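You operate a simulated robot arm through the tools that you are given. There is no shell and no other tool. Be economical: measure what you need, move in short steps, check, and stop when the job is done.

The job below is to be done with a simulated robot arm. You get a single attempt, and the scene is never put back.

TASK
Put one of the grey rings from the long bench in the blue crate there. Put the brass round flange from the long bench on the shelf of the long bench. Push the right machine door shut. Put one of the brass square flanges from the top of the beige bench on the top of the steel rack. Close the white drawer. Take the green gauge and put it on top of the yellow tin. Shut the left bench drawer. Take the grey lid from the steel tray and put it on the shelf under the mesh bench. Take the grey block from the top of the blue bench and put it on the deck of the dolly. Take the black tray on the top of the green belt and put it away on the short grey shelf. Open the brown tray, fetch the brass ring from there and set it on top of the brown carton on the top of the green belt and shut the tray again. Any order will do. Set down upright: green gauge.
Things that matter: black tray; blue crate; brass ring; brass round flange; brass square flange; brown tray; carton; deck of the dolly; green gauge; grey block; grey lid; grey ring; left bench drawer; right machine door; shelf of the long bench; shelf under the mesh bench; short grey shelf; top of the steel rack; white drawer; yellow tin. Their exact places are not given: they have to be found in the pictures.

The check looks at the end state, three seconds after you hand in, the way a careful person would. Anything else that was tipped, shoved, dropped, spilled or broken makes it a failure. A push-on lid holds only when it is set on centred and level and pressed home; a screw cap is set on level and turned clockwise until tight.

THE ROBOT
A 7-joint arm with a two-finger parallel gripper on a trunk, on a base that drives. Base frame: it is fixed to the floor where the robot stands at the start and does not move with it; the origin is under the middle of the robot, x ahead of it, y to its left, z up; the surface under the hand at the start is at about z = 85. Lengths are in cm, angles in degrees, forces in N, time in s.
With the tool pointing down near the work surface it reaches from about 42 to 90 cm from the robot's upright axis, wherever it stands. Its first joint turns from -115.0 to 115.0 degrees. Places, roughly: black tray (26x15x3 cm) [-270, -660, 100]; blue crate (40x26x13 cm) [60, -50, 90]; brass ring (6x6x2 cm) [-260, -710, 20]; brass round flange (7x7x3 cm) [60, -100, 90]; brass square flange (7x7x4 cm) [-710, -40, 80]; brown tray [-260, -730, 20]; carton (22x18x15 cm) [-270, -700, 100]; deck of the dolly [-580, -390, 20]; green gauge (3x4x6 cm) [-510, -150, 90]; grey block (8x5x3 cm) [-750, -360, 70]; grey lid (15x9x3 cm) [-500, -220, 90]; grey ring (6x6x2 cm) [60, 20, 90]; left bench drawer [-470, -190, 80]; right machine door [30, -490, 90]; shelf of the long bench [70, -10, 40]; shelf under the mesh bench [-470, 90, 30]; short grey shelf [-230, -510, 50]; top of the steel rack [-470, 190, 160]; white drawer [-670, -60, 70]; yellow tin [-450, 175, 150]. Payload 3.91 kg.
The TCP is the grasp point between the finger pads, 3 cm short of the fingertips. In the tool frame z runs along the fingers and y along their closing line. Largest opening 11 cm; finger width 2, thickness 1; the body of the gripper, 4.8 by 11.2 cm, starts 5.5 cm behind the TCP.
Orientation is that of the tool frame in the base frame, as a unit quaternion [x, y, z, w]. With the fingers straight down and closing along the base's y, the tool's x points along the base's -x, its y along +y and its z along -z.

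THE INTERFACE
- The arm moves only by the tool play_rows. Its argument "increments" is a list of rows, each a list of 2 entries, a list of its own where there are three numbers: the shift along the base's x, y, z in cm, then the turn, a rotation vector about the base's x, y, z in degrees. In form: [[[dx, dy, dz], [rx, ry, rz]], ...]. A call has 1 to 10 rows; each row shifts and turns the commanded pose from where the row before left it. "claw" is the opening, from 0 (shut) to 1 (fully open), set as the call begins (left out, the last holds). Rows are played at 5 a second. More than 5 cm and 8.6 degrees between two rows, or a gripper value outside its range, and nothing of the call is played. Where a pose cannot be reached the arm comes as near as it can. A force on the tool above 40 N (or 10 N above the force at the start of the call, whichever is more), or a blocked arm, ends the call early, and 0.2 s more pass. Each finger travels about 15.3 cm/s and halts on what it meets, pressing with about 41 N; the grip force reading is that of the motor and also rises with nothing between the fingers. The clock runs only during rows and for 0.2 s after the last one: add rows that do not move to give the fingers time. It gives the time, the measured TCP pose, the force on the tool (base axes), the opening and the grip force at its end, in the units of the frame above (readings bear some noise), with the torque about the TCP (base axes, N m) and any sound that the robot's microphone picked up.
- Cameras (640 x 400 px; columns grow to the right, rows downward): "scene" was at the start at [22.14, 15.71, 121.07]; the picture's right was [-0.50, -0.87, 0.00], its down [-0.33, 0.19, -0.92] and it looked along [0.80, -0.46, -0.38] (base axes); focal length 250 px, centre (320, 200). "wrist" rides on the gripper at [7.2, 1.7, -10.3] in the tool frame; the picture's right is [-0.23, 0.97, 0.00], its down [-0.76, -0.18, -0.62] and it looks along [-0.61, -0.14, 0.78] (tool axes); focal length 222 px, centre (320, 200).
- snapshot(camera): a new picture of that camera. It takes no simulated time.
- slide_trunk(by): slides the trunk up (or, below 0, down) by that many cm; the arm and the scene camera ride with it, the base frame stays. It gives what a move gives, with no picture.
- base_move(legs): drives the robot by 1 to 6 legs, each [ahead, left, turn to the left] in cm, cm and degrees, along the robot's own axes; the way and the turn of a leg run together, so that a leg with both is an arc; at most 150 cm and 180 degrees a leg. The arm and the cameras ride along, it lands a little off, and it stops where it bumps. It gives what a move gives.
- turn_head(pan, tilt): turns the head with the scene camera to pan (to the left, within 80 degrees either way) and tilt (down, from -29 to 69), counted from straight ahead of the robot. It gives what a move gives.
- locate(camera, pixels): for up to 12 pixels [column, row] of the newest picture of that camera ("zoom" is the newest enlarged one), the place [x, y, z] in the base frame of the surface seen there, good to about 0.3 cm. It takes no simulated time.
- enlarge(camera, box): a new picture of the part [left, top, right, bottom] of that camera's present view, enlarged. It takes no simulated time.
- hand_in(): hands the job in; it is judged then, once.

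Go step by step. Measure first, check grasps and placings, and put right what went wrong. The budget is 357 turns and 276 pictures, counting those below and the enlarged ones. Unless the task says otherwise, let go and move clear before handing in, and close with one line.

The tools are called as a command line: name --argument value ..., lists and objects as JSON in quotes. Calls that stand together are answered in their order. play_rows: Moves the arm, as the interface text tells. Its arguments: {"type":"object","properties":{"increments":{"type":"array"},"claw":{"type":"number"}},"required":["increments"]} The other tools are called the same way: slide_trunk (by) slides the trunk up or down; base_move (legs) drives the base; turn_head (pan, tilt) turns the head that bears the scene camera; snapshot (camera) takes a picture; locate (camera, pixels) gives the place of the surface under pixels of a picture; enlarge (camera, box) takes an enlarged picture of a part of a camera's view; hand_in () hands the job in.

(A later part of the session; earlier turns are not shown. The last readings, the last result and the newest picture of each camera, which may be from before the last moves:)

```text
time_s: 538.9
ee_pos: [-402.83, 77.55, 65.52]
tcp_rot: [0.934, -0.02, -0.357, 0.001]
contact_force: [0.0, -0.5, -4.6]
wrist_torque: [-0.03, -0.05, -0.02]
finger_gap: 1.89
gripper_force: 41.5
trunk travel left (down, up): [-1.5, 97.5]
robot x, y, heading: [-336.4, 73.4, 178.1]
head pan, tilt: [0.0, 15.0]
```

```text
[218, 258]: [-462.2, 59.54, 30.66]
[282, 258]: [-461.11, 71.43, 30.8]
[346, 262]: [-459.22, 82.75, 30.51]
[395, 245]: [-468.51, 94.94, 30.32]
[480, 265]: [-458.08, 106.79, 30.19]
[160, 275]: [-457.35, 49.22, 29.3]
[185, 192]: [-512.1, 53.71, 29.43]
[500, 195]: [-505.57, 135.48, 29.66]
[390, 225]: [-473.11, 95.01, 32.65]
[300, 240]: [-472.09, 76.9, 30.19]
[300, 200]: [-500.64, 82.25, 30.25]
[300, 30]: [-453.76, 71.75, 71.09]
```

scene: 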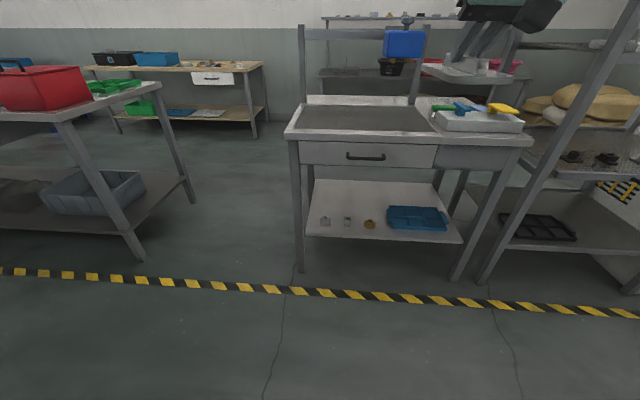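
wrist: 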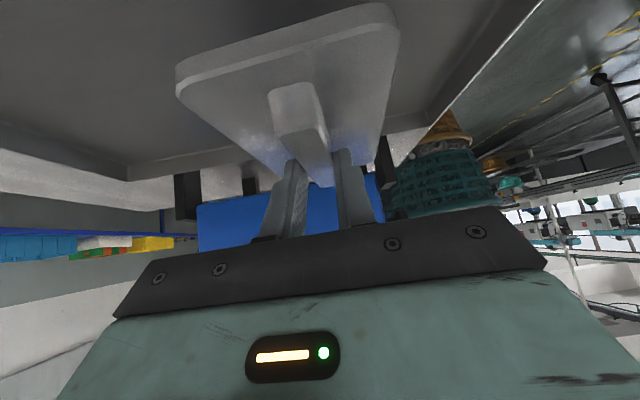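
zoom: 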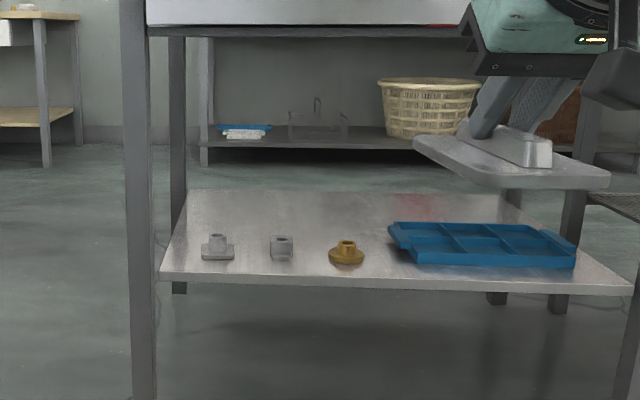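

The front row is occupied and deep insertion from the front would hit the drawer. Instead I'll enter from the bench's open left side: robot in the gap facing -x, hand yawed to point +y. First move to y≈-2 in the aisle and yaw -90°.

base_move --legs '[[0, 75, 2]]'

play_rows --increments '[[[0, 0, 0], [0, 0, -8.5]], [[0, 0, 0], [0, 0, -8.5]], [[0, 0, 0], [0, 0, -8.5]], [[0, 0, 0], [0, 0, -8.5]], [[0, 0, 0], [0, 0, -8.5]], [[0, 0, 0], [0, 0, -8.5]], [[0, 0, 0], [0, 0, -8.5]], [[0, 0, 0], [0, 0, -8.5]], [[0, 0, 0], [0, 0, -8.5]], [[0, 0, 0], [0, 0, -8.5]]]'

play_rows --increments '[[[0, 0, 0], [0, 0, -5]], [[0, 0, 0], [0, 0, 0]]]'

```text
time_s: 543.0
ee_pos: [-404.31, -0.08, 65.54]
tcp_rot: [0.934, -0.012, -0.358, 0.003]
contact_force: [-0.1, -0.6, -4.8]
wrist_torque: [0.03, -0.06, 0.01]
finger_gap: 1.91
gripper_force: 40.9
trunk travel left (down, up): [-1.5, 97.5]
robot x, y, heading: [-337.93, -2.77, 179.3]
head pan, tilt: [0.0, 15.0]
```

```text
time_s: 545.2
ee_pos: [-404.39, 0.0, 65.58]
tcp_rot: [0.679, -0.64, -0.266, -0.241]
contact_force: [-0.3, -0.9, -3.7]
wrist_torque: [-0.04, -0.03, -0.02]
finger_gap: 1.89
gripper_force: 41.3
trunk travel left (down, up): [-1.5, 97.5]
robot x, y, heading: [-337.55, -2.86, 179.2]
head pan, tilt: [0.0, 15.0]
```

```text
time_s: 545.8
ee_pos: [-404.44, 0.04, 65.58]
tcp_rot: [-0.652, 0.668, 0.255, 0.251]
contact_force: [0.4, -0.1, -4.8]
wrist_torque: [-0.04, 0.01, -0.01]
finger_gap: 1.91
gripper_force: 41.2
trunk travel left (down, up): [-1.5, 97.5]
robot x, y, heading: [-337.95, -2.76, 179.3]
head pan, tilt: [0.0, 15.0]
```

Good. I drive forward ~98 cm into the gap.

base_move --legs '[[60, 0, 0.7], [38, 0, 0]]'

turn_head --pan -40 --tilt 15

snapshot --camera "scene"

```text
time_s: 551.2
ee_pos: [-502.51, 1.25, 65.49]
tcp_rot: [-0.651, 0.67, 0.255, 0.25]
contact_force: [0.5, 0.0, -3.9]
wrist_torque: [-0.03, -0.01, -0.02]
finger_gap: 1.91
gripper_force: 40.5
trunk travel left (down, up): [-1.5, 97.5]
robot x, y, heading: [-436.09, -1.95, 179.5]
head pan, tilt: [0.0, 15.0]
```

```text
time_s: 552.3
ee_pos: [-502.61, 1.18, 65.48]
tcp_rot: [-0.652, 0.669, 0.255, 0.251]
contact_force: [0.1, 0.2, -4.5]
wrist_torque: [-0.02, 0.02, -0.02]
finger_gap: 1.92
gripper_force: 41.0
trunk travel left (down, up): [-1.5, 97.5]
robot x, y, heading: [-436.0, -1.79, 178.9]
head pan, tilt: [-40.0, 15.0]
```

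```text
142 pictures are left
```

scene: 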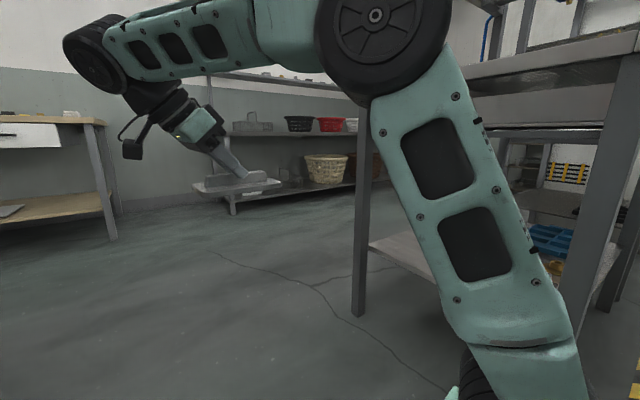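

locate --camera "scene" --pixels '[[375, 15], [440, 120], [360, 180], [470, 85], [520, 340], [95, 60], [235, 180], [363, 310], [600, 210], [150, 30]]'

```text
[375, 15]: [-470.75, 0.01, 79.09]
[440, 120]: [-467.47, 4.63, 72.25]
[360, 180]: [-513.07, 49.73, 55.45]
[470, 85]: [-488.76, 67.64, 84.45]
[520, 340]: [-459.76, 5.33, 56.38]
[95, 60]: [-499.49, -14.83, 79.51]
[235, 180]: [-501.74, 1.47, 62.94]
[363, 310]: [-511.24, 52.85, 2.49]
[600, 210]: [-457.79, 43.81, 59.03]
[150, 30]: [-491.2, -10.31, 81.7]
```

The elbow is outside the bench. I lower the lid to z≈42, then slide it in along +y.

play_rows --increments '[[[1, 0, -4.5], [0, 0, 0]], [[1, 0, -4.5], [0, 0, 0]], [[1, 0, -4.5], [0, 0, 0]], [[1, 0, -4.5], [0, 0, 0]], [[1, 0, -4.5], [0, 0, 0]], [[2, 3, 0], [0, 0, 0]], [[2, 4, 0], [0, 0, 0]], [[2, 4, 0], [0, 0, 0]], [[2, 4, 0], [0, 0, 0]], [[2, 4, 0], [0, 0, 0]]]'

snapshot --camera "scene"

```text
time_s: 554.5
ee_pos: [-487.63, 19.96, 42.92]
tcp_rot: [-0.652, 0.669, 0.255, 0.251]
contact_force: [0.3, 0.3, -5.1]
wrist_torque: [-0.05, 0.01, -0.03]
finger_gap: 1.91
gripper_force: 41.2
trunk travel left (down, up): [-1.5, 97.5]
robot x, y, heading: [-436.42, -2.15, 179.2]
head pan, tilt: [-40.0, 15.0]
```

```text
141 pictures are left
```

scene: 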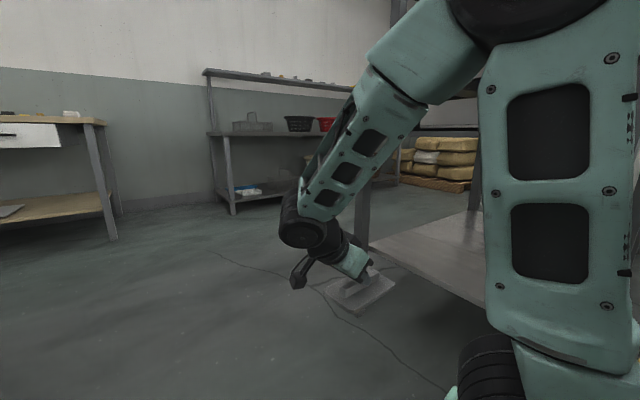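

play_rows --increments '[[[0, 4, 0], [0, 0, 0]], [[0, 4, 0], [0, 0, 0]], [[0, 4, 0], [0, 0, 0]], [[0, 4, 0], [0, 0, 0]], [[0, 4, 0], [0, 0, 0]], [[0, 0, 0], [0, 0, 0]]]'

snapshot --camera "scene"

snapshot --camera "wrist"

```text
time_s: 555.9
ee_pos: [-487.45, 40.47, 42.77]
tcp_rot: [-0.652, 0.669, 0.254, 0.25]
contact_force: [0.8, 0.6, -4.2]
wrist_torque: [-0.07, 0.0, -0.02]
finger_gap: 1.92
gripper_force: 40.4
trunk travel left (down, up): [-1.5, 97.5]
robot x, y, heading: [-436.07, -2.05, 179.2]
head pan, tilt: [-40.0, 15.0]
```

```text
140 pictures are left
```

scene: 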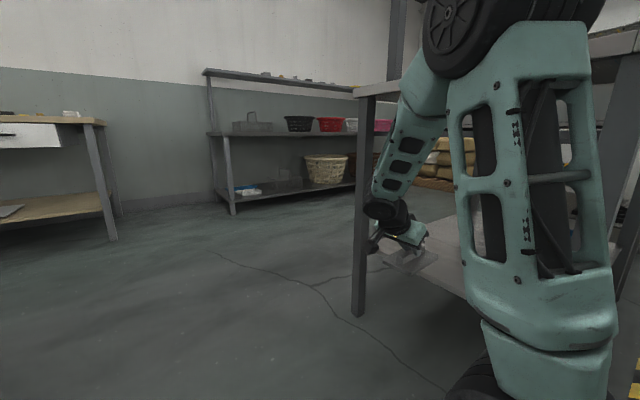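

```text
139 pictures are left
```

wrist: 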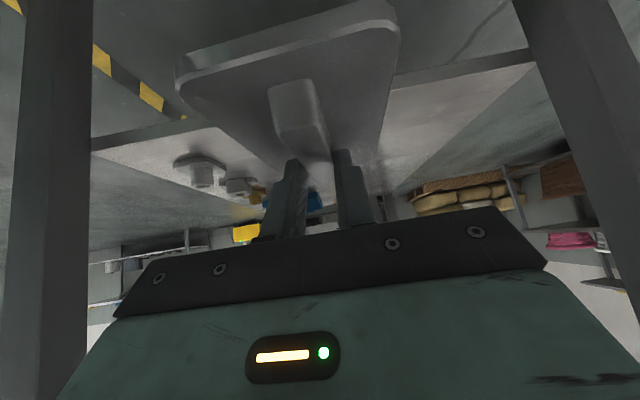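

locate --camera "scene" --pixels '[[450, 12], [500, 40], [410, 90], [385, 190], [560, 60], [600, 60], [380, 245], [520, 120], [395, 85]]'

```text
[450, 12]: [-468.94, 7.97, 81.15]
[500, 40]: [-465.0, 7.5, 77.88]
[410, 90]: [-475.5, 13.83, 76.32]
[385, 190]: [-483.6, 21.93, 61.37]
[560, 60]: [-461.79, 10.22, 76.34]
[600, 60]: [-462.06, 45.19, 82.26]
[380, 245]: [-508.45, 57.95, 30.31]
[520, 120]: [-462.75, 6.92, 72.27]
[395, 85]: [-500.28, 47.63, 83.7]
```

play_rows --increments '[[[0, 4, 0], [0, 0, 0]], [[0, 4, 0], [0, 0, 0]], [[0, 3, 0], [0, 0, 0]], [[0, 0, 0], [0, 0, 0]]]'

snapshot --camera "scene"

locate --camera "scene" --pixels '[[450, 12], [500, 40], [540, 40], [570, 30], [600, 60], [420, 90], [390, 200]]'

```text
time_s: 556.9
ee_pos: [-487.54, 51.39, 42.82]
tcp_rot: [-0.652, 0.669, 0.255, 0.251]
contact_force: [-0.8, 1.1, -4.3]
wrist_torque: [-0.04, 0.02, -0.02]
finger_gap: 1.9
gripper_force: 41.4
trunk travel left (down, up): [-1.5, 97.5]
robot x, y, heading: [-436.24, -1.62, 179.3]
head pan, tilt: [-40.0, 15.0]
```

```text
138 pictures are left
```

scene: 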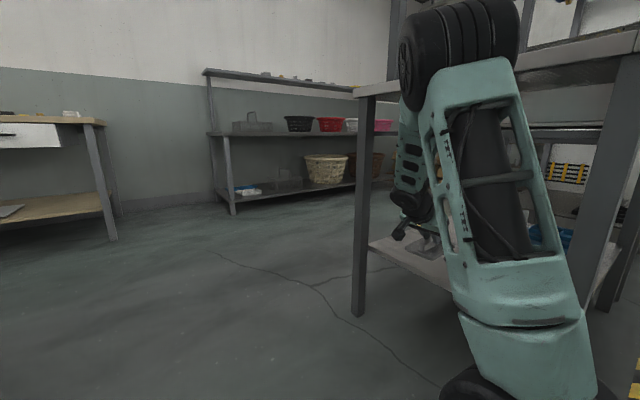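

```text
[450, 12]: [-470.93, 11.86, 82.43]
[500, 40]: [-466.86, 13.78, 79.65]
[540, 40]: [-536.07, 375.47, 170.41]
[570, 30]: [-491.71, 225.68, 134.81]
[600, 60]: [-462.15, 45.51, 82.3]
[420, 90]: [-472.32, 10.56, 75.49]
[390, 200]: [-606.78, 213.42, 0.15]
```

play_rows --increments '[[[0, 4, 0], [0, 0, 0]], [[0, 4, 0], [0, 0, 0]], [[0, 0, -3], [0, 0, 0]], [[0, 0, -3], [0, 0, 0]], [[0, 0, -1.8], [0, 0, 0]], [[0, 0, 0], [0, 0, 0]]]'

snapshot --camera "wrist"

```text
time_s: 558.3
ee_pos: [-487.42, 59.32, 35.05]
tcp_rot: [-0.651, 0.67, 0.254, 0.251]
contact_force: [-0.3, -0.7, -4.7]
wrist_torque: [-0.06, 0.0, -0.01]
finger_gap: 1.9
gripper_force: 41.2
trunk travel left (down, up): [-1.5, 97.5]
robot x, y, heading: [-436.25, -1.88, 179.0]
head pan, tilt: [-40.0, 15.0]
```

```text
137 pictures are left
```

wrist: 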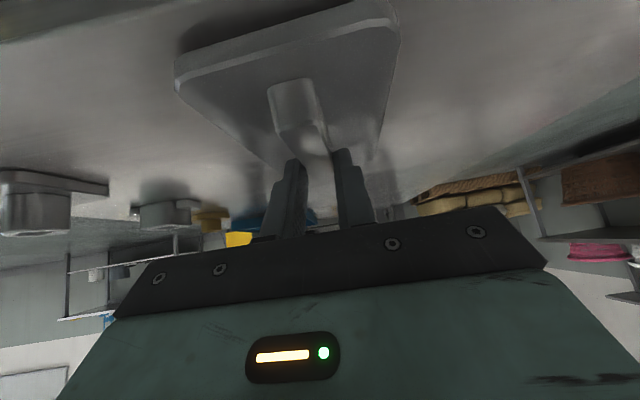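

Close above the shelf; I creep down to contact.

play_rows --increments '[[[0, 0, -0.3], [0, 0, 0]], [[0, 0, -0.2], [0, 0, 0]], [[0, 0, 0], [0, 0, 0]]]'

play_rows --increments '[[[0, 0, -0.2], [0, 0, 0]], [[0, 0, 0], [0, 0, 0]]]'

play_rows --increments '[[[0, 0, -0.2], [0, 0, 0]], [[0, 0, 0], [0, 0, 0]]]'

```text
time_s: 559.1
ee_pos: [-487.63, 59.15, 34.7]
tcp_rot: [-0.652, 0.669, 0.254, 0.251]
contact_force: [0.1, 0.3, -2.4]
wrist_torque: [0.14, -0.1, 0.0]
finger_gap: 1.89
gripper_force: 41.1
trunk travel left (down, up): [-1.5, 97.5]
robot x, y, heading: [-436.3, -1.71, 179.1]
head pan, tilt: [-40.0, 15.0]
```

```text
time_s: 559.7
ee_pos: [-487.75, 59.23, 34.59]
tcp_rot: [-0.651, 0.669, 0.256, 0.251]
contact_force: [0.3, -0.8, 8.2]
wrist_torque: [1.0, -0.3, 0.02]
finger_gap: 1.93
gripper_force: 41.2
trunk travel left (down, up): [-1.5, 97.5]
robot x, y, heading: [-436.2, -1.98, 179.3]
head pan, tilt: [-40.0, 15.0]
```

```text
time_s: 560.3
ee_pos: [-487.48, 59.24, 34.65]
tcp_rot: [-0.65, 0.67, 0.257, 0.251]
contact_force: [-1.3, -0.9, 28.2]
wrist_torque: [-0.14, -0.11, -0.06]
finger_gap: 1.88
gripper_force: 40.8
trunk travel left (down, up): [-1.5, 97.5]
robot x, y, heading: [-436.3, -1.92, 179.2]
head pan, tilt: [-40.0, 15.0]
```

Seated. I open and rise, then withdraw along -y.

play_rows --increments '[[[0, 0, 0.2], [0, 0, 0]], [[0, 0, 0], [0, 0, 0]], [[0, 0, 0], [0, 0, 0]], [[0, 0, 1.5], [0, 0, 0]], [[0, 0, 3], [0, 0, 0]], [[0, 0, 3], [0, 0, 0]], [[0, -4, 0], [0, 0, 0]], [[0, -4, 0], [0, 0, 0]], [[0, 0, 0], [0, 0, 0]]]' --claw 0.45

snapshot --camera "wrist"

```text
time_s: 562.3
ee_pos: [-487.53, 51.11, 42.31]
tcp_rot: [-0.651, 0.67, 0.255, 0.25]
contact_force: [-0.5, 0.5, -0.3]
wrist_torque: [0.0, -0.01, -0.01]
finger_gap: 4.94
gripper_force: 0.1
trunk travel left (down, up): [-1.5, 97.5]
robot x, y, heading: [-436.45, -1.68, 179.2]
head pan, tilt: [-40.0, 15.0]
```

```text
136 pictures are left
```

wrist: 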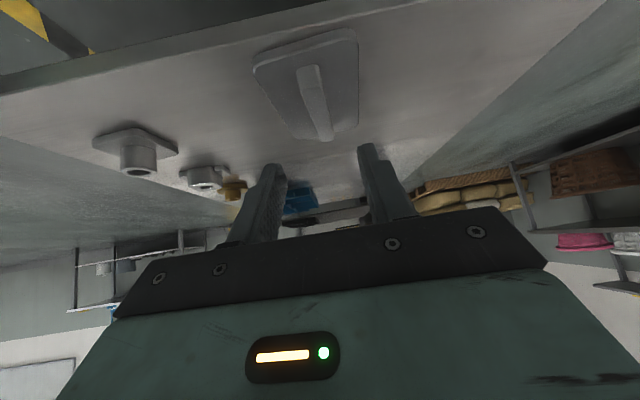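

Lid lies flat on the shelf. I withdraw along the same path.

play_rows --increments '[[[0, -4.5, 0], [0, 0, 0]], [[0, -4.5, 0], [0, 0, 0]], [[0, -4.5, 0], [0, 0, 0]], [[0, -4.5, 0], [0, 0, 0]], [[0, -4.5, 0], [0, 0, 0]], [[0, -4.5, 0], [0, 0, 0]], [[0, -4.5, 0], [0, 0, 0]], [[-2, -4, 0], [0, 0, 0]], [[-2, -4, 0], [0, 0, 0]], [[-2, -3, 0], [0, 0, 0]]]'

play_rows --increments '[[[-1, 0, 4.5], [0, 0, 0]], [[-1, 0, 4.5], [0, 0, 0]], [[-1, 0, 4.5], [0, 0, 0]], [[-1, 0, 4.5], [0, 0, 0]], [[-1, 0, 4.5], [0, 0, 0]], [[0, 0, 0], [-7, 0, 0]], [[0, 0, 0], [-7, 0, 0]], [[0, 0, 0], [-7, 0, 0]], [[0, 0, 0], [-7, 0, 0]], [[0, 0, 0], [-7, 0, 0]]]'

base_move --legs '[[-95, 0, 0]]'

slide_trunk --by 40

slide_trunk --by 11

```text
time_s: 564.5
ee_pos: [-493.54, 8.94, 41.98]
tcp_rot: [-0.648, 0.673, 0.253, 0.252]
contact_force: [0.0, -0.4, -0.5]
wrist_torque: [-0.01, -0.04, 0.03]
finger_gap: 4.94
gripper_force: 0.1
trunk travel left (down, up): [-1.5, 97.5]
robot x, y, heading: [-436.15, -2.24, 179.1]
head pan, tilt: [-40.0, 15.0]
```

```text
time_s: 566.7
ee_pos: [-498.53, 8.58, 64.68]
tcp_rot: [-0.696, 0.715, 0.04, 0.042]
contact_force: [-0.4, -0.4, -0.3]
wrist_torque: [0.01, -0.01, 0.02]
finger_gap: 4.94
gripper_force: 0.0
trunk travel left (down, up): [-1.5, 97.5]
robot x, y, heading: [-436.38, -1.72, 179.3]
head pan, tilt: [-40.0, 15.0]
```

```text
time_s: 571.6
ee_pos: [-403.97, 7.4, 64.53]
tcp_rot: [-0.696, 0.715, 0.041, 0.044]
contact_force: [0.1, 0.2, -0.3]
wrist_torque: [0.02, -0.03, -0.01]
finger_gap: 4.97
gripper_force: 0.1
trunk travel left (down, up): [-1.5, 97.5]
robot x, y, heading: [-341.53, -3.58, 178.9]
head pan, tilt: [-40.0, 15.0]
```

```text
time_s: 575.5
ee_pos: [-403.95, 7.36, 104.47]
tcp_rot: [-0.697, 0.715, 0.041, 0.044]
contact_force: [-0.8, 0.3, -0.1]
wrist_torque: [0.0, 0.01, -0.03]
finger_gap: 4.93
gripper_force: 0.2
trunk travel left (down, up): [-41.5, 57.5]
robot x, y, heading: [-341.66, -3.2, 179.3]
head pan, tilt: [-40.0, 15.0]
```

```text
time_s: 576.9
ee_pos: [-403.98, 7.39, 115.56]
tcp_rot: [-0.696, 0.715, 0.041, 0.044]
contact_force: [-1.6, -0.4, -0.4]
wrist_torque: [-0.02, 0.03, 0.0]
finger_gap: 4.95
gripper_force: 0.1
trunk travel left (down, up): [-52.5, 46.5]
robot x, y, heading: [-341.47, -3.15, 179.3]
head pan, tilt: [-40.0, 15.0]
```

play_rows --increments '[[[0, 0, 1], [-7, 0, 0]], [[0, 0, 0], [0, 0, 8.5]], [[0, 0, 0], [0, 0, 8.5]], [[0, 0, 0], [0, 0, 8.5]], [[0, 0, 0], [0, 0, 8.5]], [[0, 0, 0], [0, 0, 8.5]], [[0, 0, 0], [0, 0, 8.5]], [[0, 0, 0], [0, 0, 8.5]], [[0, 0, 0], [0, 0, 8.5]], [[0, 0, 0], [0, 0, 8.5]]]'

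play_rows --increments '[[[0, 0, 0], [0, 0, 8.5]], [[0, 0, 0], [0, 0, 6.5]], [[0, 0, 0], [0, 0, 0]]]'

base_move --legs '[[0, 0, 0.7], [0, 145, 0], [0, 110, 0]]'

turn_head --pan 15 --tilt 20

snapshot --camera "scene"

```text
time_s: 579.1
ee_pos: [-403.96, 7.47, 116.53]
tcp_rot: [0.992, -0.13, 0.002, -0.002]
contact_force: [-0.1, 0.2, -0.1]
wrist_torque: [0.01, 0.01, 0.03]
finger_gap: 4.97
gripper_force: 0.0
trunk travel left (down, up): [-52.5, 46.5]
robot x, y, heading: [-341.61, -3.65, 179.2]
head pan, tilt: [-40.0, 15.0]
```

```text
time_s: 579.9
ee_pos: [-403.92, 7.3, 116.53]
tcp_rot: [1.0, 0.0, 0.001, -0.003]
contact_force: [0.3, -0.3, 0.7]
wrist_torque: [-0.01, 0.01, 0.01]
finger_gap: 4.93
gripper_force: 0.1
trunk travel left (down, up): [-52.5, 46.5]
robot x, y, heading: [-341.61, -3.28, 179.4]
head pan, tilt: [-40.0, 15.0]
```

```text
time_s: 592.6
ee_pos: [-406.43, -247.44, 116.66]
tcp_rot: [1.0, 0.0, 0.001, -0.002]
contact_force: [0.3, 0.4, 0.0]
wrist_torque: [-0.06, -0.04, -0.01]
finger_gap: 4.95
gripper_force: 0.1
trunk travel left (down, up): [-52.5, 46.5]
robot x, y, heading: [-344.08, -257.39, 179.2]
head pan, tilt: [-40.0, 15.0]
```

```text
time_s: 593.9
ee_pos: [-406.53, -247.4, 116.54]
tcp_rot: [1.0, 0.0, 0.001, -0.002]
contact_force: [-0.5, -0.5, -0.5]
wrist_torque: [0.02, 0.02, -0.03]
finger_gap: 4.96
gripper_force: 0.0
trunk travel left (down, up): [-52.5, 46.5]
robot x, y, heading: [-344.29, -257.48, 179.4]
head pan, tilt: [15.0, 20.0]
```

```text
135 pictures are left
```

scene: 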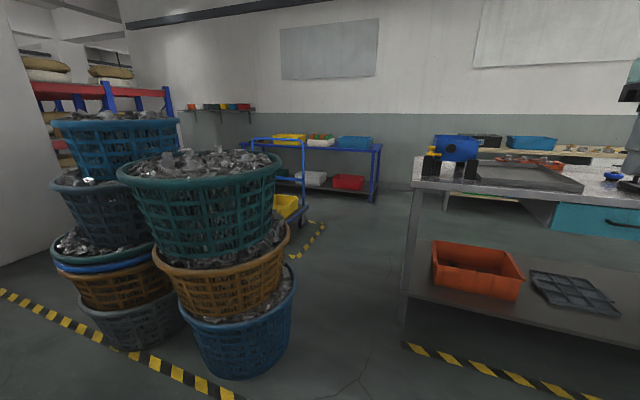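

locate --camera "scene" --pixels '[[290, 320], [285, 240], [270, 190], [250, 370], [403, 320], [413, 180], [300, 195], [310, 235], [245, 145], [375, 150], [380, 185], [345, 140]]'

enlarge --camera "scene" --box '[220, 110, 420, 250]'

```text
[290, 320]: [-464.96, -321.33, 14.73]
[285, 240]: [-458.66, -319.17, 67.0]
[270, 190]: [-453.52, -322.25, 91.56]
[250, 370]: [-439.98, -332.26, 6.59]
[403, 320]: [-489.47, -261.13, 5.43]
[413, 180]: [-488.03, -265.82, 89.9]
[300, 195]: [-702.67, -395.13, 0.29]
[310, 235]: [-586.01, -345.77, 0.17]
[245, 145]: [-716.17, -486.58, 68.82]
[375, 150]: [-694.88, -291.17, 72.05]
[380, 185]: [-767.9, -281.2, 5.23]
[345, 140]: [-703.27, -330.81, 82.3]
```

```text
2.86 times, centred on (320, 180) of scene
```

zoom: 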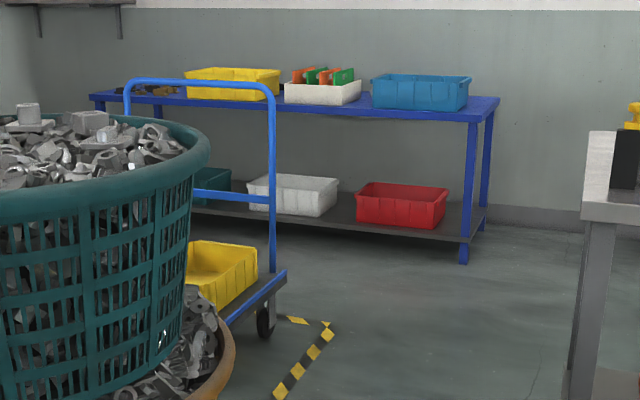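

The gap beside the baskets is too narrow (~55 cm). I take the corridor behind the drawer bench: back to y≈0, through the gap, then -y along x≈-605.

base_move --legs '[[0, 0, 0.6], [0, -130, 0], [0, -126, 0]]'

base_move --legs '[[135, 0, 0]]'

```text
time_s: 606.6
ee_pos: [-411.45, 5.37, 116.52]
tcp_rot: [1.0, 0.02, 0.001, -0.002]
contact_force: [0.5, 0.7, 0.0]
wrist_torque: [0.0, 0.0, -0.03]
finger_gap: 4.95
gripper_force: 0.0
trunk travel left (down, up): [-52.5, 46.5]
robot x, y, heading: [-348.83, -2.49, -178.3]
head pan, tilt: [15.0, 20.0]
```

```text
time_s: 613.5
ee_pos: [-549.85, -1.34, 116.56]
tcp_rot: [0.999, 0.032, 0.0, -0.001]
contact_force: [0.1, 0.1, -0.2]
wrist_torque: [-0.01, 0.02, -0.02]
finger_gap: 4.95
gripper_force: 0.0
trunk travel left (down, up): [-52.5, 46.5]
robot x, y, heading: [-487.11, -7.61, -177.1]
head pan, tilt: [15.0, 20.0]
```

base_move --legs '[[0, -5, -2.9], [116, 0, 0], [0, 120, 0]]'

turn_head --pan 60 --tilt 25

snapshot --camera "scene"

```text
time_s: 625.8
ee_pos: [-665.84, -114.64, 116.5]
tcp_rot: [1.0, -0.01, 0.001, -0.003]
contact_force: [-0.4, 0.5, 0.3]
wrist_torque: [0.01, -0.01, -0.03]
finger_gap: 4.95
gripper_force: 0.0
trunk travel left (down, up): [-52.5, 46.5]
robot x, y, heading: [-603.58, -125.91, 178.3]
head pan, tilt: [15.0, 20.0]
```

```text
time_s: 626.9
ee_pos: [-665.92, -114.57, 116.58]
tcp_rot: [1.0, -0.009, 0.001, -0.002]
contact_force: [-1.0, -0.3, 0.1]
wrist_torque: [-0.02, -0.02, -0.01]
finger_gap: 4.96
gripper_force: 0.1
trunk travel left (down, up): [-52.5, 46.5]
robot x, y, heading: [-604.13, -125.96, 178.2]
head pan, tilt: [60.0, 25.0]
```

```text
133 pictures are left
```

scene: 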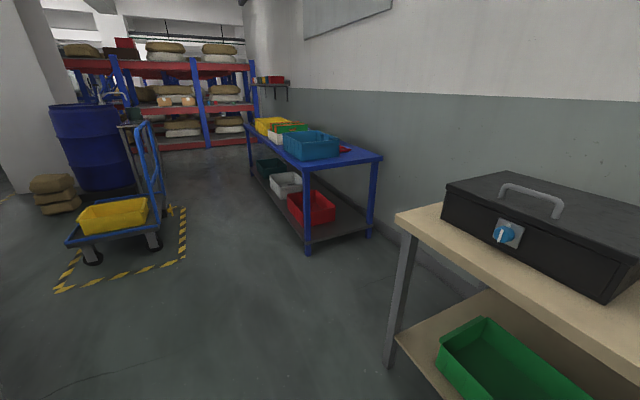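

locate --camera "scene" --pixels '[[308, 165], [380, 158], [308, 245], [246, 125], [158, 245], [75, 245], [92, 262], [150, 130], [185, 205], [60, 290], [405, 215], [345, 150]]'

enlarge --camera "scene" --box '[230, 90, 400, 200]'

```text
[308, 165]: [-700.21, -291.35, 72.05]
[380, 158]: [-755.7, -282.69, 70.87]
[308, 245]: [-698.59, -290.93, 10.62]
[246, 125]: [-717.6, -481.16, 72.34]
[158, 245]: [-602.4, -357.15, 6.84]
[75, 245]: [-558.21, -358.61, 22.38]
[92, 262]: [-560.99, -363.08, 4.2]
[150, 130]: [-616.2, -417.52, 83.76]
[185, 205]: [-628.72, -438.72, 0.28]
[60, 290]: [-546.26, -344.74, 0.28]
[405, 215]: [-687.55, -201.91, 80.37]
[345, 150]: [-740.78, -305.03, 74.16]
```

```text
3.64 times, centred on (315, 145) of scene
```

zoom: 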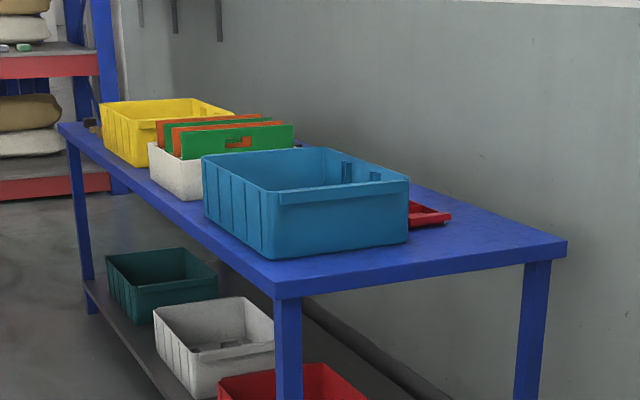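

The block must be behind the boxes on the blue bench. There's room between dolly and bench; I drive there: left, forward, left.

base_move --legs '[[0, 125, 1.7], [58, 0, 0], [0, 60, 0]]'

turn_head --pan 15 --tilt 30

snapshot --camera "scene"

snapshot --camera "wrist"

```text
time_s: 637.3
ee_pos: [-725.2, -249.77, 116.52]
tcp_rot: [1.0, -0.025, 0.001, -0.003]
contact_force: [-0.1, -0.7, 0.3]
wrist_torque: [0.03, 0.03, 0.04]
finger_gap: 4.93
gripper_force: 0.0
trunk travel left (down, up): [-52.5, 46.5]
robot x, y, heading: [-663.61, -262.96, 176.7]
head pan, tilt: [60.0, 25.0]
stopped in leg 3: the robot was blocked; the commanded pose is now the measured one
```

```text
time_s: 638.4
ee_pos: [-725.25, -249.79, 116.65]
tcp_rot: [1.0, -0.024, 0.001, -0.003]
contact_force: [-0.1, -0.8, -0.2]
wrist_torque: [-0.01, 0.0, -0.04]
finger_gap: 4.95
gripper_force: 0.1
trunk travel left (down, up): [-52.5, 46.5]
robot x, y, heading: [-663.29, -263.21, 176.3]
head pan, tilt: [15.0, 30.0]
```

```text
131 pictures are left
```

scene: 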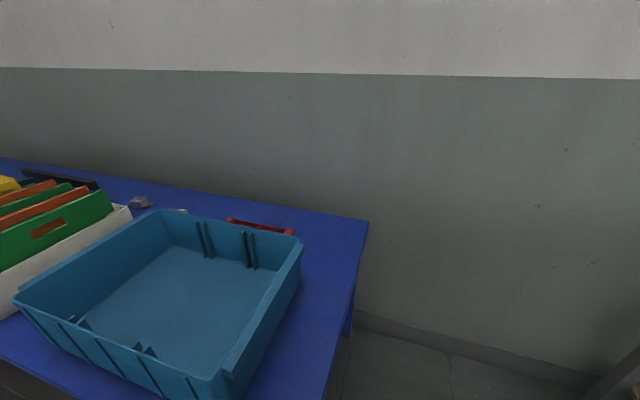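

```text
130 pictures are left
```

wrist: 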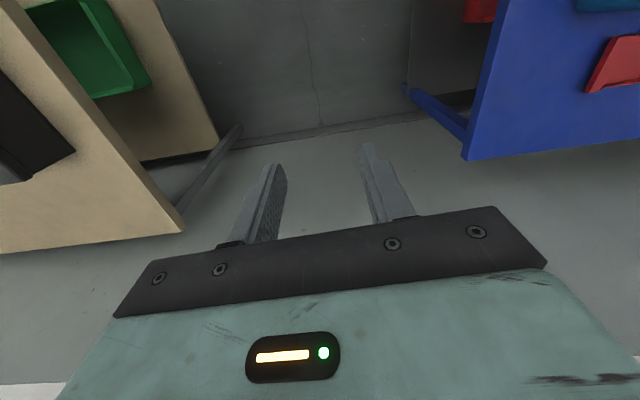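

The robot touched the bench corner. I check that the bench stayed put and look for the block: a grey thing at (140,203).

enlarge --camera "scene" --box '[0, 140, 320, 300]'

locate --camera "scene" --pixels '[[140, 202], [178, 211], [260, 225], [366, 222], [120, 207], [160, 195], [115, 235], [300, 245], [60, 180]]'

locate --camera "wrist" --pixels '[[468, 155], [497, 10]]'

```text
2.00 times, centred on (160, 220) of scene
```

zoom: 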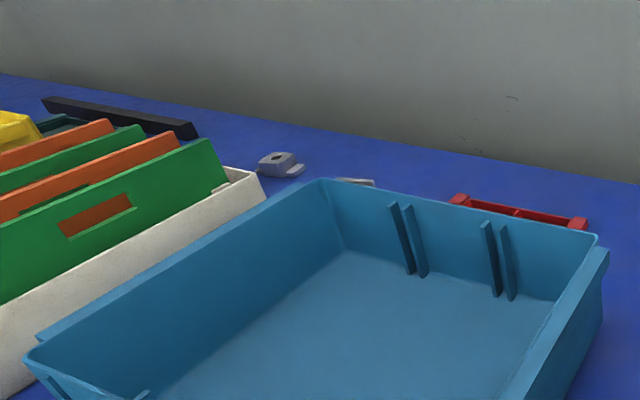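

```text
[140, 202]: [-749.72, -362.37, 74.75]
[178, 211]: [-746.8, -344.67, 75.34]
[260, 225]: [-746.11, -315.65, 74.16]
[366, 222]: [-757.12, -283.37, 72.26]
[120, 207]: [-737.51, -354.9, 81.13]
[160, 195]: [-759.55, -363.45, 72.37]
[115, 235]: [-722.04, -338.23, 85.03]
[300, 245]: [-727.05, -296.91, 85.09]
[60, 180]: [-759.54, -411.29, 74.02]
```

```text
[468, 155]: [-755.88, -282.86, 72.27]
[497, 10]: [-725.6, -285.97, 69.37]
```

The bench hasn't moved. The block is near (-750,-362), behind the boxes. I'll stand alongside the bench facing -y: back off, turn left 90°, then slide in.

base_move --legs '[[-32, 0, 0], [0, 0, 93.5], [0, -28, 0]]'

turn_head --pan 0 --tilt 40

snapshot --camera "scene"

locate --camera "scene" --pixels '[[100, 150], [200, 200], [150, 250], [320, 200], [250, 200], [400, 200], [450, 250]]'

```text
time_s: 646.0
ee_pos: [-670.05, -326.97, 116.53]
tcp_rot: [0.707, 0.707, -0.002, -0.002]
contact_force: [0.3, 0.4, -0.2]
wrist_torque: [-0.01, -0.01, 0.01]
finger_gap: 4.94
gripper_force: 0.0
trunk travel left (down, up): [-52.5, 46.5]
robot x, y, heading: [-659.42, -264.81, -90.7]
head pan, tilt: [15.0, 30.0]
```

```text
time_s: 646.8
ee_pos: [-670.01, -327.08, 116.5]
tcp_rot: [0.707, 0.707, -0.001, -0.001]
contact_force: [0.1, -0.2, 0.3]
wrist_torque: [-0.01, 0.01, 0.02]
finger_gap: 4.96
gripper_force: 0.1
trunk travel left (down, up): [-52.5, 46.5]
robot x, y, heading: [-659.57, -264.64, -90.8]
head pan, tilt: [0.0, 40.0]
```

```text
128 pictures are left
```

scene: 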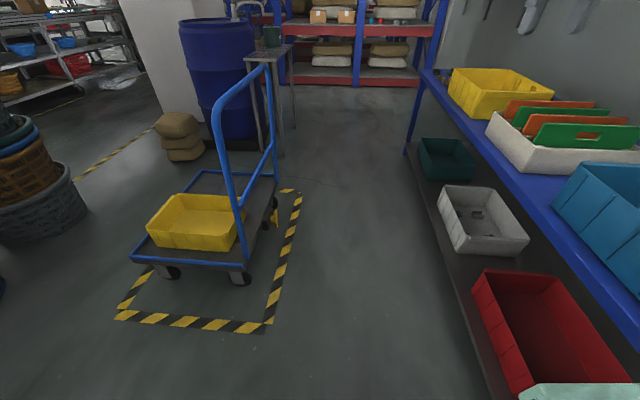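

```text
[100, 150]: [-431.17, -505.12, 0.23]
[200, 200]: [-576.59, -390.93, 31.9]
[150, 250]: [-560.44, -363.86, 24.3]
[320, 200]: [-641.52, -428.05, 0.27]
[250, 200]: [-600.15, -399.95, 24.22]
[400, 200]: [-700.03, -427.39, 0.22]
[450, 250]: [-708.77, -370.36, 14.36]
```

Clear lane. I drive forward ~95 cm.

base_move --legs '[[50, 0, 0.8], [43, 0, 0]]'

turn_head --pan -70 --tilt 30

snapshot --camera "scene"

```text
time_s: 652.0
ee_pos: [-669.81, -420.65, 116.55]
tcp_rot: [0.704, 0.71, -0.001, -0.002]
contact_force: [0.3, -1.1, -0.8]
wrist_torque: [-0.03, -0.02, -0.02]
finger_gap: 4.97
gripper_force: 0.0
trunk travel left (down, up): [-52.5, 46.5]
robot x, y, heading: [-660.11, -358.05, -90.3]
head pan, tilt: [0.0, 40.0]
```

```text
time_s: 653.4
ee_pos: [-669.78, -420.68, 116.5]
tcp_rot: [0.705, 0.71, -0.001, -0.001]
contact_force: [-0.2, 0.1, 0.2]
wrist_torque: [-0.02, 0.04, -0.03]
finger_gap: 4.95
gripper_force: 0.0
trunk travel left (down, up): [-52.5, 46.5]
robot x, y, heading: [-660.19, -358.3, -90.2]
head pan, tilt: [-70.0, 30.0]
```

```text
127 pictures are left
```

scene: 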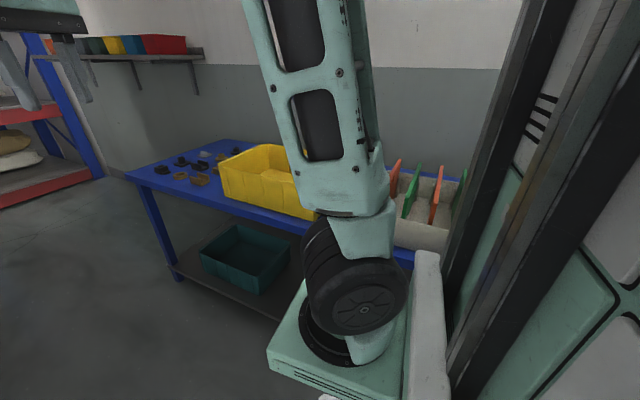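

I swing the arm right along an arc (yawing the hand with it) toward the bench.

play_rows --increments '[[[-4.2, 0.79, 0], [0, 0, -4.25]], [[-4.13, 1.08, 0], [0, 0, -4.25]], [[-4.05, 1.35, 0], [0, 0, -4.25]], [[-3.95, 1.62, 0], [0, 0, -4.25]], [[-3.83, 1.88, 0], [0, 0, -4.25]], [[-3.7, 2.13, 0], [0, 0, -4.25]], [[-3.54, 2.38, 0], [0, 0, -4.25]], [[-3.37, 2.62, 0], [0, 0, -4.25]], [[-3.19, 2.83, 0], [0, 0, -4.25]], [[-2.99, 3.05, 0], [0, 0, -4.25]]]' --claw 0.7

play_rows --increments '[[[-2.78, 3.24, 0], [0, 0, -4.25]], [[-2.56, 3.42, 0], [0, 0, -4.25]], [[-2.32, 3.58, 0], [0, 0, -4.25]], [[-2.08, 3.73, 0], [0, 0, -4.25]], [[-1.82, 3.86, 0], [0, 0, -4.25]], [[-1.56, 3.98, 0], [0, 0, -4.25]], [[-1.28, 4.07, 0], [0, 0, -4.25]], [[-1.0, 4.15, 0], [0, 0, -4.25]], [[-0.73, 4.21, 0], [0, 0, -4.25]], [[-0.44, 4.25, 0], [0, 0, -4.25]]]'

snapshot --camera "wrist"

```text
time_s: 655.6
ee_pos: [-706.85, -400.7, 116.61]
tcp_rot: [0.913, 0.408, -0.001, -0.002]
contact_force: [-0.1, -0.4, -0.4]
wrist_torque: [0.0, 0.01, 0.01]
finger_gap: 7.68
gripper_force: 0.0
trunk travel left (down, up): [-52.5, 46.5]
robot x, y, heading: [-660.39, -357.91, -90.0]
head pan, tilt: [-70.0, 30.0]
```

```text
time_s: 657.8
ee_pos: [-722.96, -362.87, 116.43]
tcp_rot: [0.999, 0.049, 0.0, -0.003]
contact_force: [0.3, 0.1, -0.1]
wrist_torque: [0.0, 0.0, 0.01]
finger_gap: 7.69
gripper_force: 0.1
trunk travel left (down, up): [-52.5, 46.5]
robot x, y, heading: [-659.88, -358.02, -90.2]
head pan, tilt: [-70.0, 30.0]
```

```text
126 pictures are left
```

wrist: 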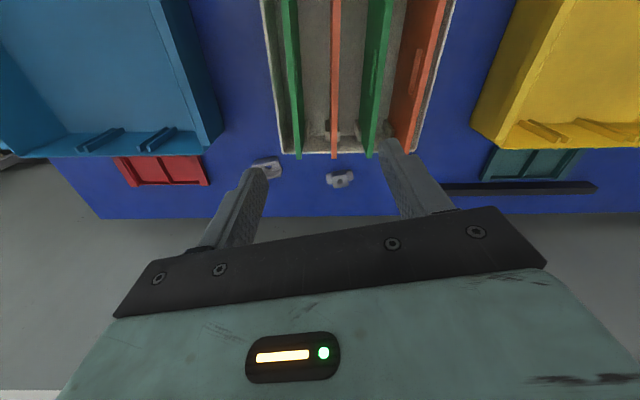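

enlarge --camera "wrist" --box '[220, 120, 420, 220]'

locate --camera "wrist" --pixels '[[340, 180], [328, 180], [353, 180], [268, 168], [282, 168], [255, 165], [310, 155], [430, 150]]'

```text
3.20 times, centred on (320, 170) of wrist
```

zoom: 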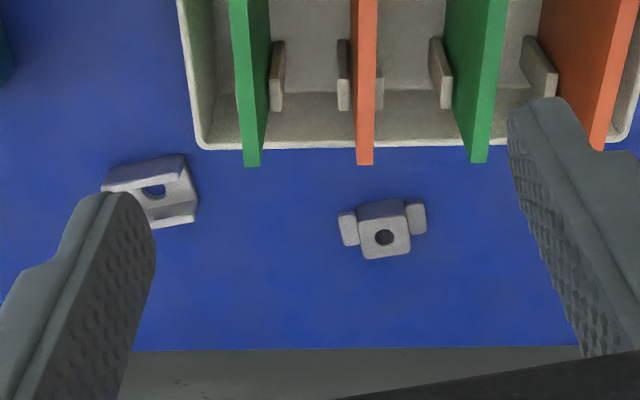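

```text
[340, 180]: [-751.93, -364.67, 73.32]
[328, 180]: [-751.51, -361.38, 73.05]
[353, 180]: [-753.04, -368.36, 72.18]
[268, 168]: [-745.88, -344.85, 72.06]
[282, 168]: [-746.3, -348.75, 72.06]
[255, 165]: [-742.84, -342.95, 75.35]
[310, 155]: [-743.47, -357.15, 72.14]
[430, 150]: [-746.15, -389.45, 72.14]
```

The winged block (340,180) at about (-751.7,-364.5) is the 8x5x3 target. I check how high and far the cards in the white box reach.

locate --camera "wrist" --pixels '[[297, 154], [334, 155], [290, 60], [335, 60], [368, 154], [404, 140], [320, 152], [380, 20]]'

locate --camera "zoom" --pixels '[[360, 220], [408, 220], [384, 205], [384, 255], [345, 240], [420, 230], [345, 215], [385, 237]]'

```text
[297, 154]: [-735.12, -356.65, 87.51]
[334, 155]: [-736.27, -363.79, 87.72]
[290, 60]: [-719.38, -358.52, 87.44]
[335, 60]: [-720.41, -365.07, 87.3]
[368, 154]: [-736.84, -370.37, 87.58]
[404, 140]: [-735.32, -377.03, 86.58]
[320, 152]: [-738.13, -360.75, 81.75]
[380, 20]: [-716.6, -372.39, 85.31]
```

```text
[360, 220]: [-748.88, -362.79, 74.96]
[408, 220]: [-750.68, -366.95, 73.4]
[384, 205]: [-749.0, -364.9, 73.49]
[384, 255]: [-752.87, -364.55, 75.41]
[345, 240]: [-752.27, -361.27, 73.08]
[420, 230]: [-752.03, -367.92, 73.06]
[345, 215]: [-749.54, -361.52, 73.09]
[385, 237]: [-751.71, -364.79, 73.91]
```

Cards end at x≈-737, so natural yaw (closing along y) has room. I move the robot 6 cm closer, then over the block.

base_move --legs '[[0, -6, 0]]'

play_rows --increments '[[[0, 0, -4], [0, 0, -5.6]], [[0, 0, -4], [0, 0, 0]], [[-4, -0.5, -2], [0, 0, 0]], [[-4, -0.5, -2], [0, 0, 0]], [[-4, -0.5, -2], [0, 0, 0]], [[-4, -0.3, 0], [0, 0, 0]], [[-4, 0, 0], [0, 0, 0]], [[0, 0, 0], [0, 0, 0]]]'

snapshot --camera "wrist"

```text
time_s: 658.8
ee_pos: [-729.09, -362.63, 116.54]
tcp_rot: [0.999, 0.049, 0.0, -0.002]
contact_force: [0.0, 0.4, -0.3]
wrist_torque: [0.04, 0.0, 0.02]
finger_gap: 7.72
gripper_force: 0.0
trunk travel left (down, up): [-52.5, 46.5]
robot x, y, heading: [-665.61, -358.08, -90.0]
head pan, tilt: [-70.0, 30.0]
```

```text
time_s: 660.6
ee_pos: [-743.22, -364.49, 101.67]
tcp_rot: [1.0, 0.0, 0.0, -0.001]
contact_force: [-0.6, -0.2, 0.8]
wrist_torque: [0.03, 0.0, 0.0]
finger_gap: 7.67
gripper_force: 0.0
out of reach, approached as far as the arm can: row 6, 7
trunk travel left (down, up): [-52.5, 46.5]
robot x, y, heading: [-665.91, -358.13, -89.9]
head pan, tilt: [-70.0, 30.0]
```

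```text
124 pictures are left
```

wrist: 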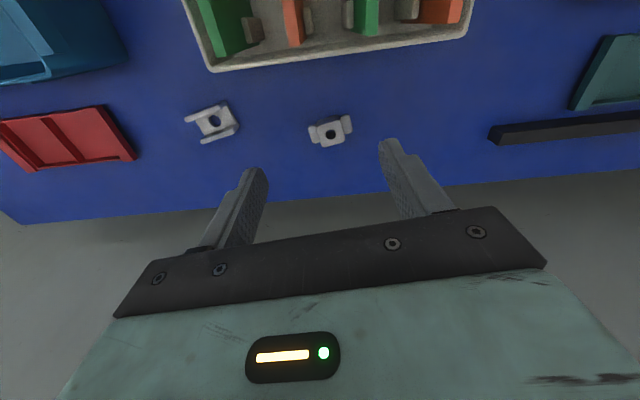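

play_rows --increments '[[[-1, 0, -4], [0, 0, 0]], [[-1, 0, -4], [0, 0, 0]], [[-2, 0, -2], [0, 0, 0]], [[-2, 0, -2], [0, 0, 0]], [[-2, 0, 0], [0, 0, 0]], [[0, 0, 0], [0, 0, 0]]]'

snapshot --camera "wrist"

```text
time_s: 662.0
ee_pos: [-746.97, -365.57, 90.11]
tcp_rot: [1.0, 0.0, 0.0, -0.002]
contact_force: [1.2, 0.2, 0.0]
wrist_torque: [0.02, 0.0, 0.03]
finger_gap: 7.7
gripper_force: 0.0
out of reach, approached as far as the arm can: row 1, 3, 4, 5
trunk travel left (down, up): [-52.5, 46.5]
robot x, y, heading: [-665.88, -358.16, -90.0]
head pan, tilt: [-70.0, 30.0]
```

```text
123 pictures are left
```

wrist: 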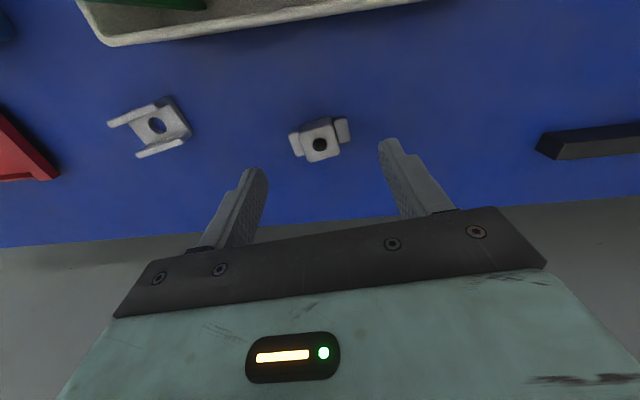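

I edge the robot 4 cm nearer and measure the block.

base_move --legs '[[0, -4.3, 0]]'

snapshot --camera "wrist"

locate --camera "wrist" --pixels '[[304, 112], [330, 108], [317, 100], [318, 130], [295, 118], [347, 108]]'

```text
time_s: 662.9
ee_pos: [-751.38, -365.61, 90.15]
tcp_rot: [1.0, 0.001, 0.0, -0.002]
contact_force: [0.4, -0.1, -0.5]
wrist_torque: [0.03, -0.01, -0.02]
finger_gap: 7.68
gripper_force: 0.0
trunk travel left (down, up): [-52.5, 46.5]
robot x, y, heading: [-670.5, -358.0, -89.9]
head pan, tilt: [-70.0, 30.0]
```

```text
122 pictures are left
```

wrist: 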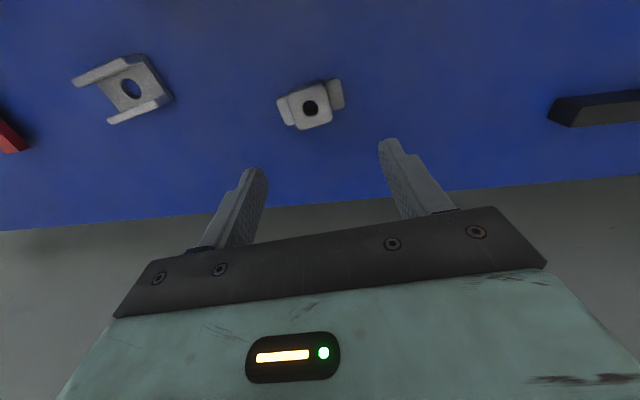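

```text
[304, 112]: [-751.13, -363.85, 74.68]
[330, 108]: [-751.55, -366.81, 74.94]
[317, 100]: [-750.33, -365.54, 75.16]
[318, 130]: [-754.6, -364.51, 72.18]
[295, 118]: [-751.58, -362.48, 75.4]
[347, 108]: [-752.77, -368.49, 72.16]
```

Body centre ≈(-751.2,-364.8). I descend and grip above the wings.

play_rows --increments '[[[0.2, 0.8, -4], [0, 0, 0]], [[0, 0, -4], [0, 0, 0]], [[0, 0, -4], [0, 0, 0]], [[0, 0, -1.9], [0, 0, 0]], [[0, 0, 0], [0, 0, 0]]]'

snapshot --camera "wrist"

```text
time_s: 664.1
ee_pos: [-752.63, -364.37, 76.17]
tcp_rot: [1.0, 0.002, 0.0, -0.001]
contact_force: [-0.3, 1.2, 0.1]
wrist_torque: [-0.01, 0.02, -0.01]
finger_gap: 7.69
gripper_force: 0.1
out of reach, approached as far as the arm can: row 1, 2, 4
trunk travel left (down, up): [-52.5, 46.5]
robot x, y, heading: [-670.36, -358.12, -90.0]
head pan, tilt: [-70.0, 30.0]
```

```text
121 pictures are left
```

wrist: 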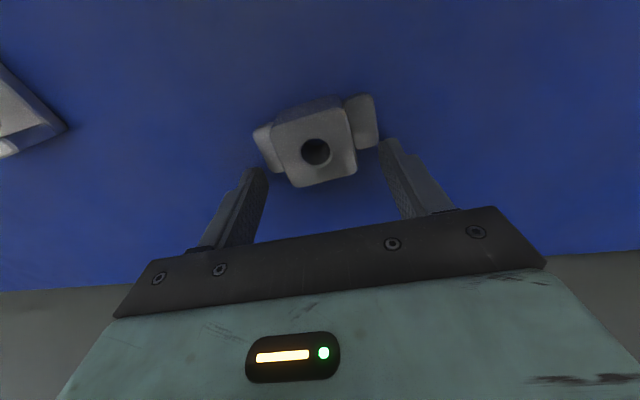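

I'm 1.4 cm too far; correct and then close.

play_rows --increments '[[[1.4, -0.2, 0], [0, 0, 0]], [[0, 0, 0], [0, 0, 0]]]'

play_rows --increments '[[[0, 0, 0], [0, 0, 0]], [[0, 0, 0], [0, 0, 0]], [[0, 0, 0], [0, 0, 0]]]' --claw 0

snapshot --camera "wrist"

```text
time_s: 664.7
ee_pos: [-752.77, -364.34, 76.24]
tcp_rot: [1.0, 0.001, 0.0, -0.003]
contact_force: [0.3, 0.6, -0.1]
wrist_torque: [-0.01, 0.0, -0.02]
finger_gap: 7.74
gripper_force: 0.1
out of reach, approached as far as the arm can: row 1
trunk travel left (down, up): [-52.5, 46.5]
robot x, y, heading: [-670.68, -358.02, -89.8]
head pan, tilt: [-70.0, 30.0]
```

```text
time_s: 665.5
ee_pos: [-752.75, -364.32, 76.31]
tcp_rot: [1.0, 0.001, 0.001, -0.002]
contact_force: [0.5, -1.5, 1.1]
wrist_torque: [-0.18, -0.09, -0.02]
finger_gap: 4.37
gripper_force: 41.4
trunk travel left (down, up): [-52.5, 46.5]
robot x, y, heading: [-670.18, -358.3, -90.0]
head pan, tilt: [-70.0, 30.0]
```

```text
120 pictures are left
```

wrist: 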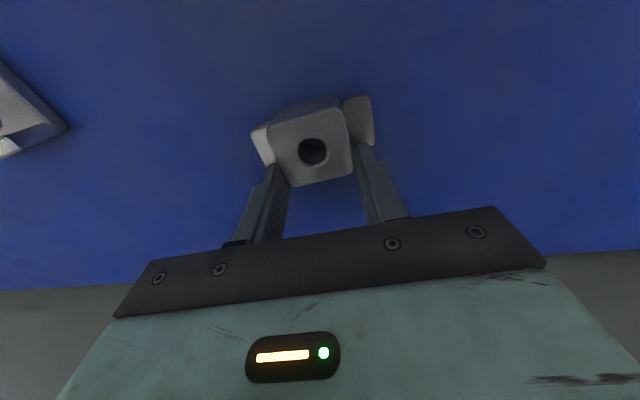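

Gripped at 4.37 cm, a bit off-centre. I lift gently and check.

play_rows --increments '[[[0, 0, 1.5], [0, 0, 0]], [[0, 0, 2], [0, 0, 0]], [[0, 0, 3], [0, 0, 0]], [[0, 0, 3], [0, 0, 0]], [[0, 0, 0], [0, 0, 0]]]'

snapshot --camera "wrist"

```text
time_s: 666.7
ee_pos: [-751.93, -364.47, 85.66]
tcp_rot: [1.0, -0.001, 0.0, -0.004]
contact_force: [0.4, -0.1, -1.6]
wrist_torque: [0.0, 0.03, 0.0]
finger_gap: 4.34
gripper_force: 40.6
out of reach, approached as far as the arm can: row 4
trunk travel left (down, up): [-52.5, 46.5]
robot x, y, heading: [-670.4, -358.33, -90.1]
head pan, tilt: [-70.0, 30.0]
```

```text
119 pictures are left
```

wrist: 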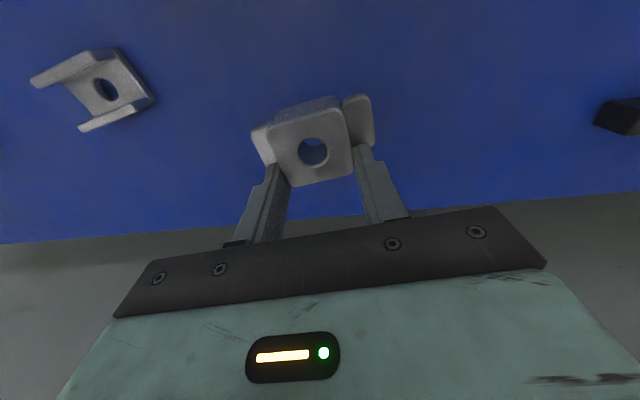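

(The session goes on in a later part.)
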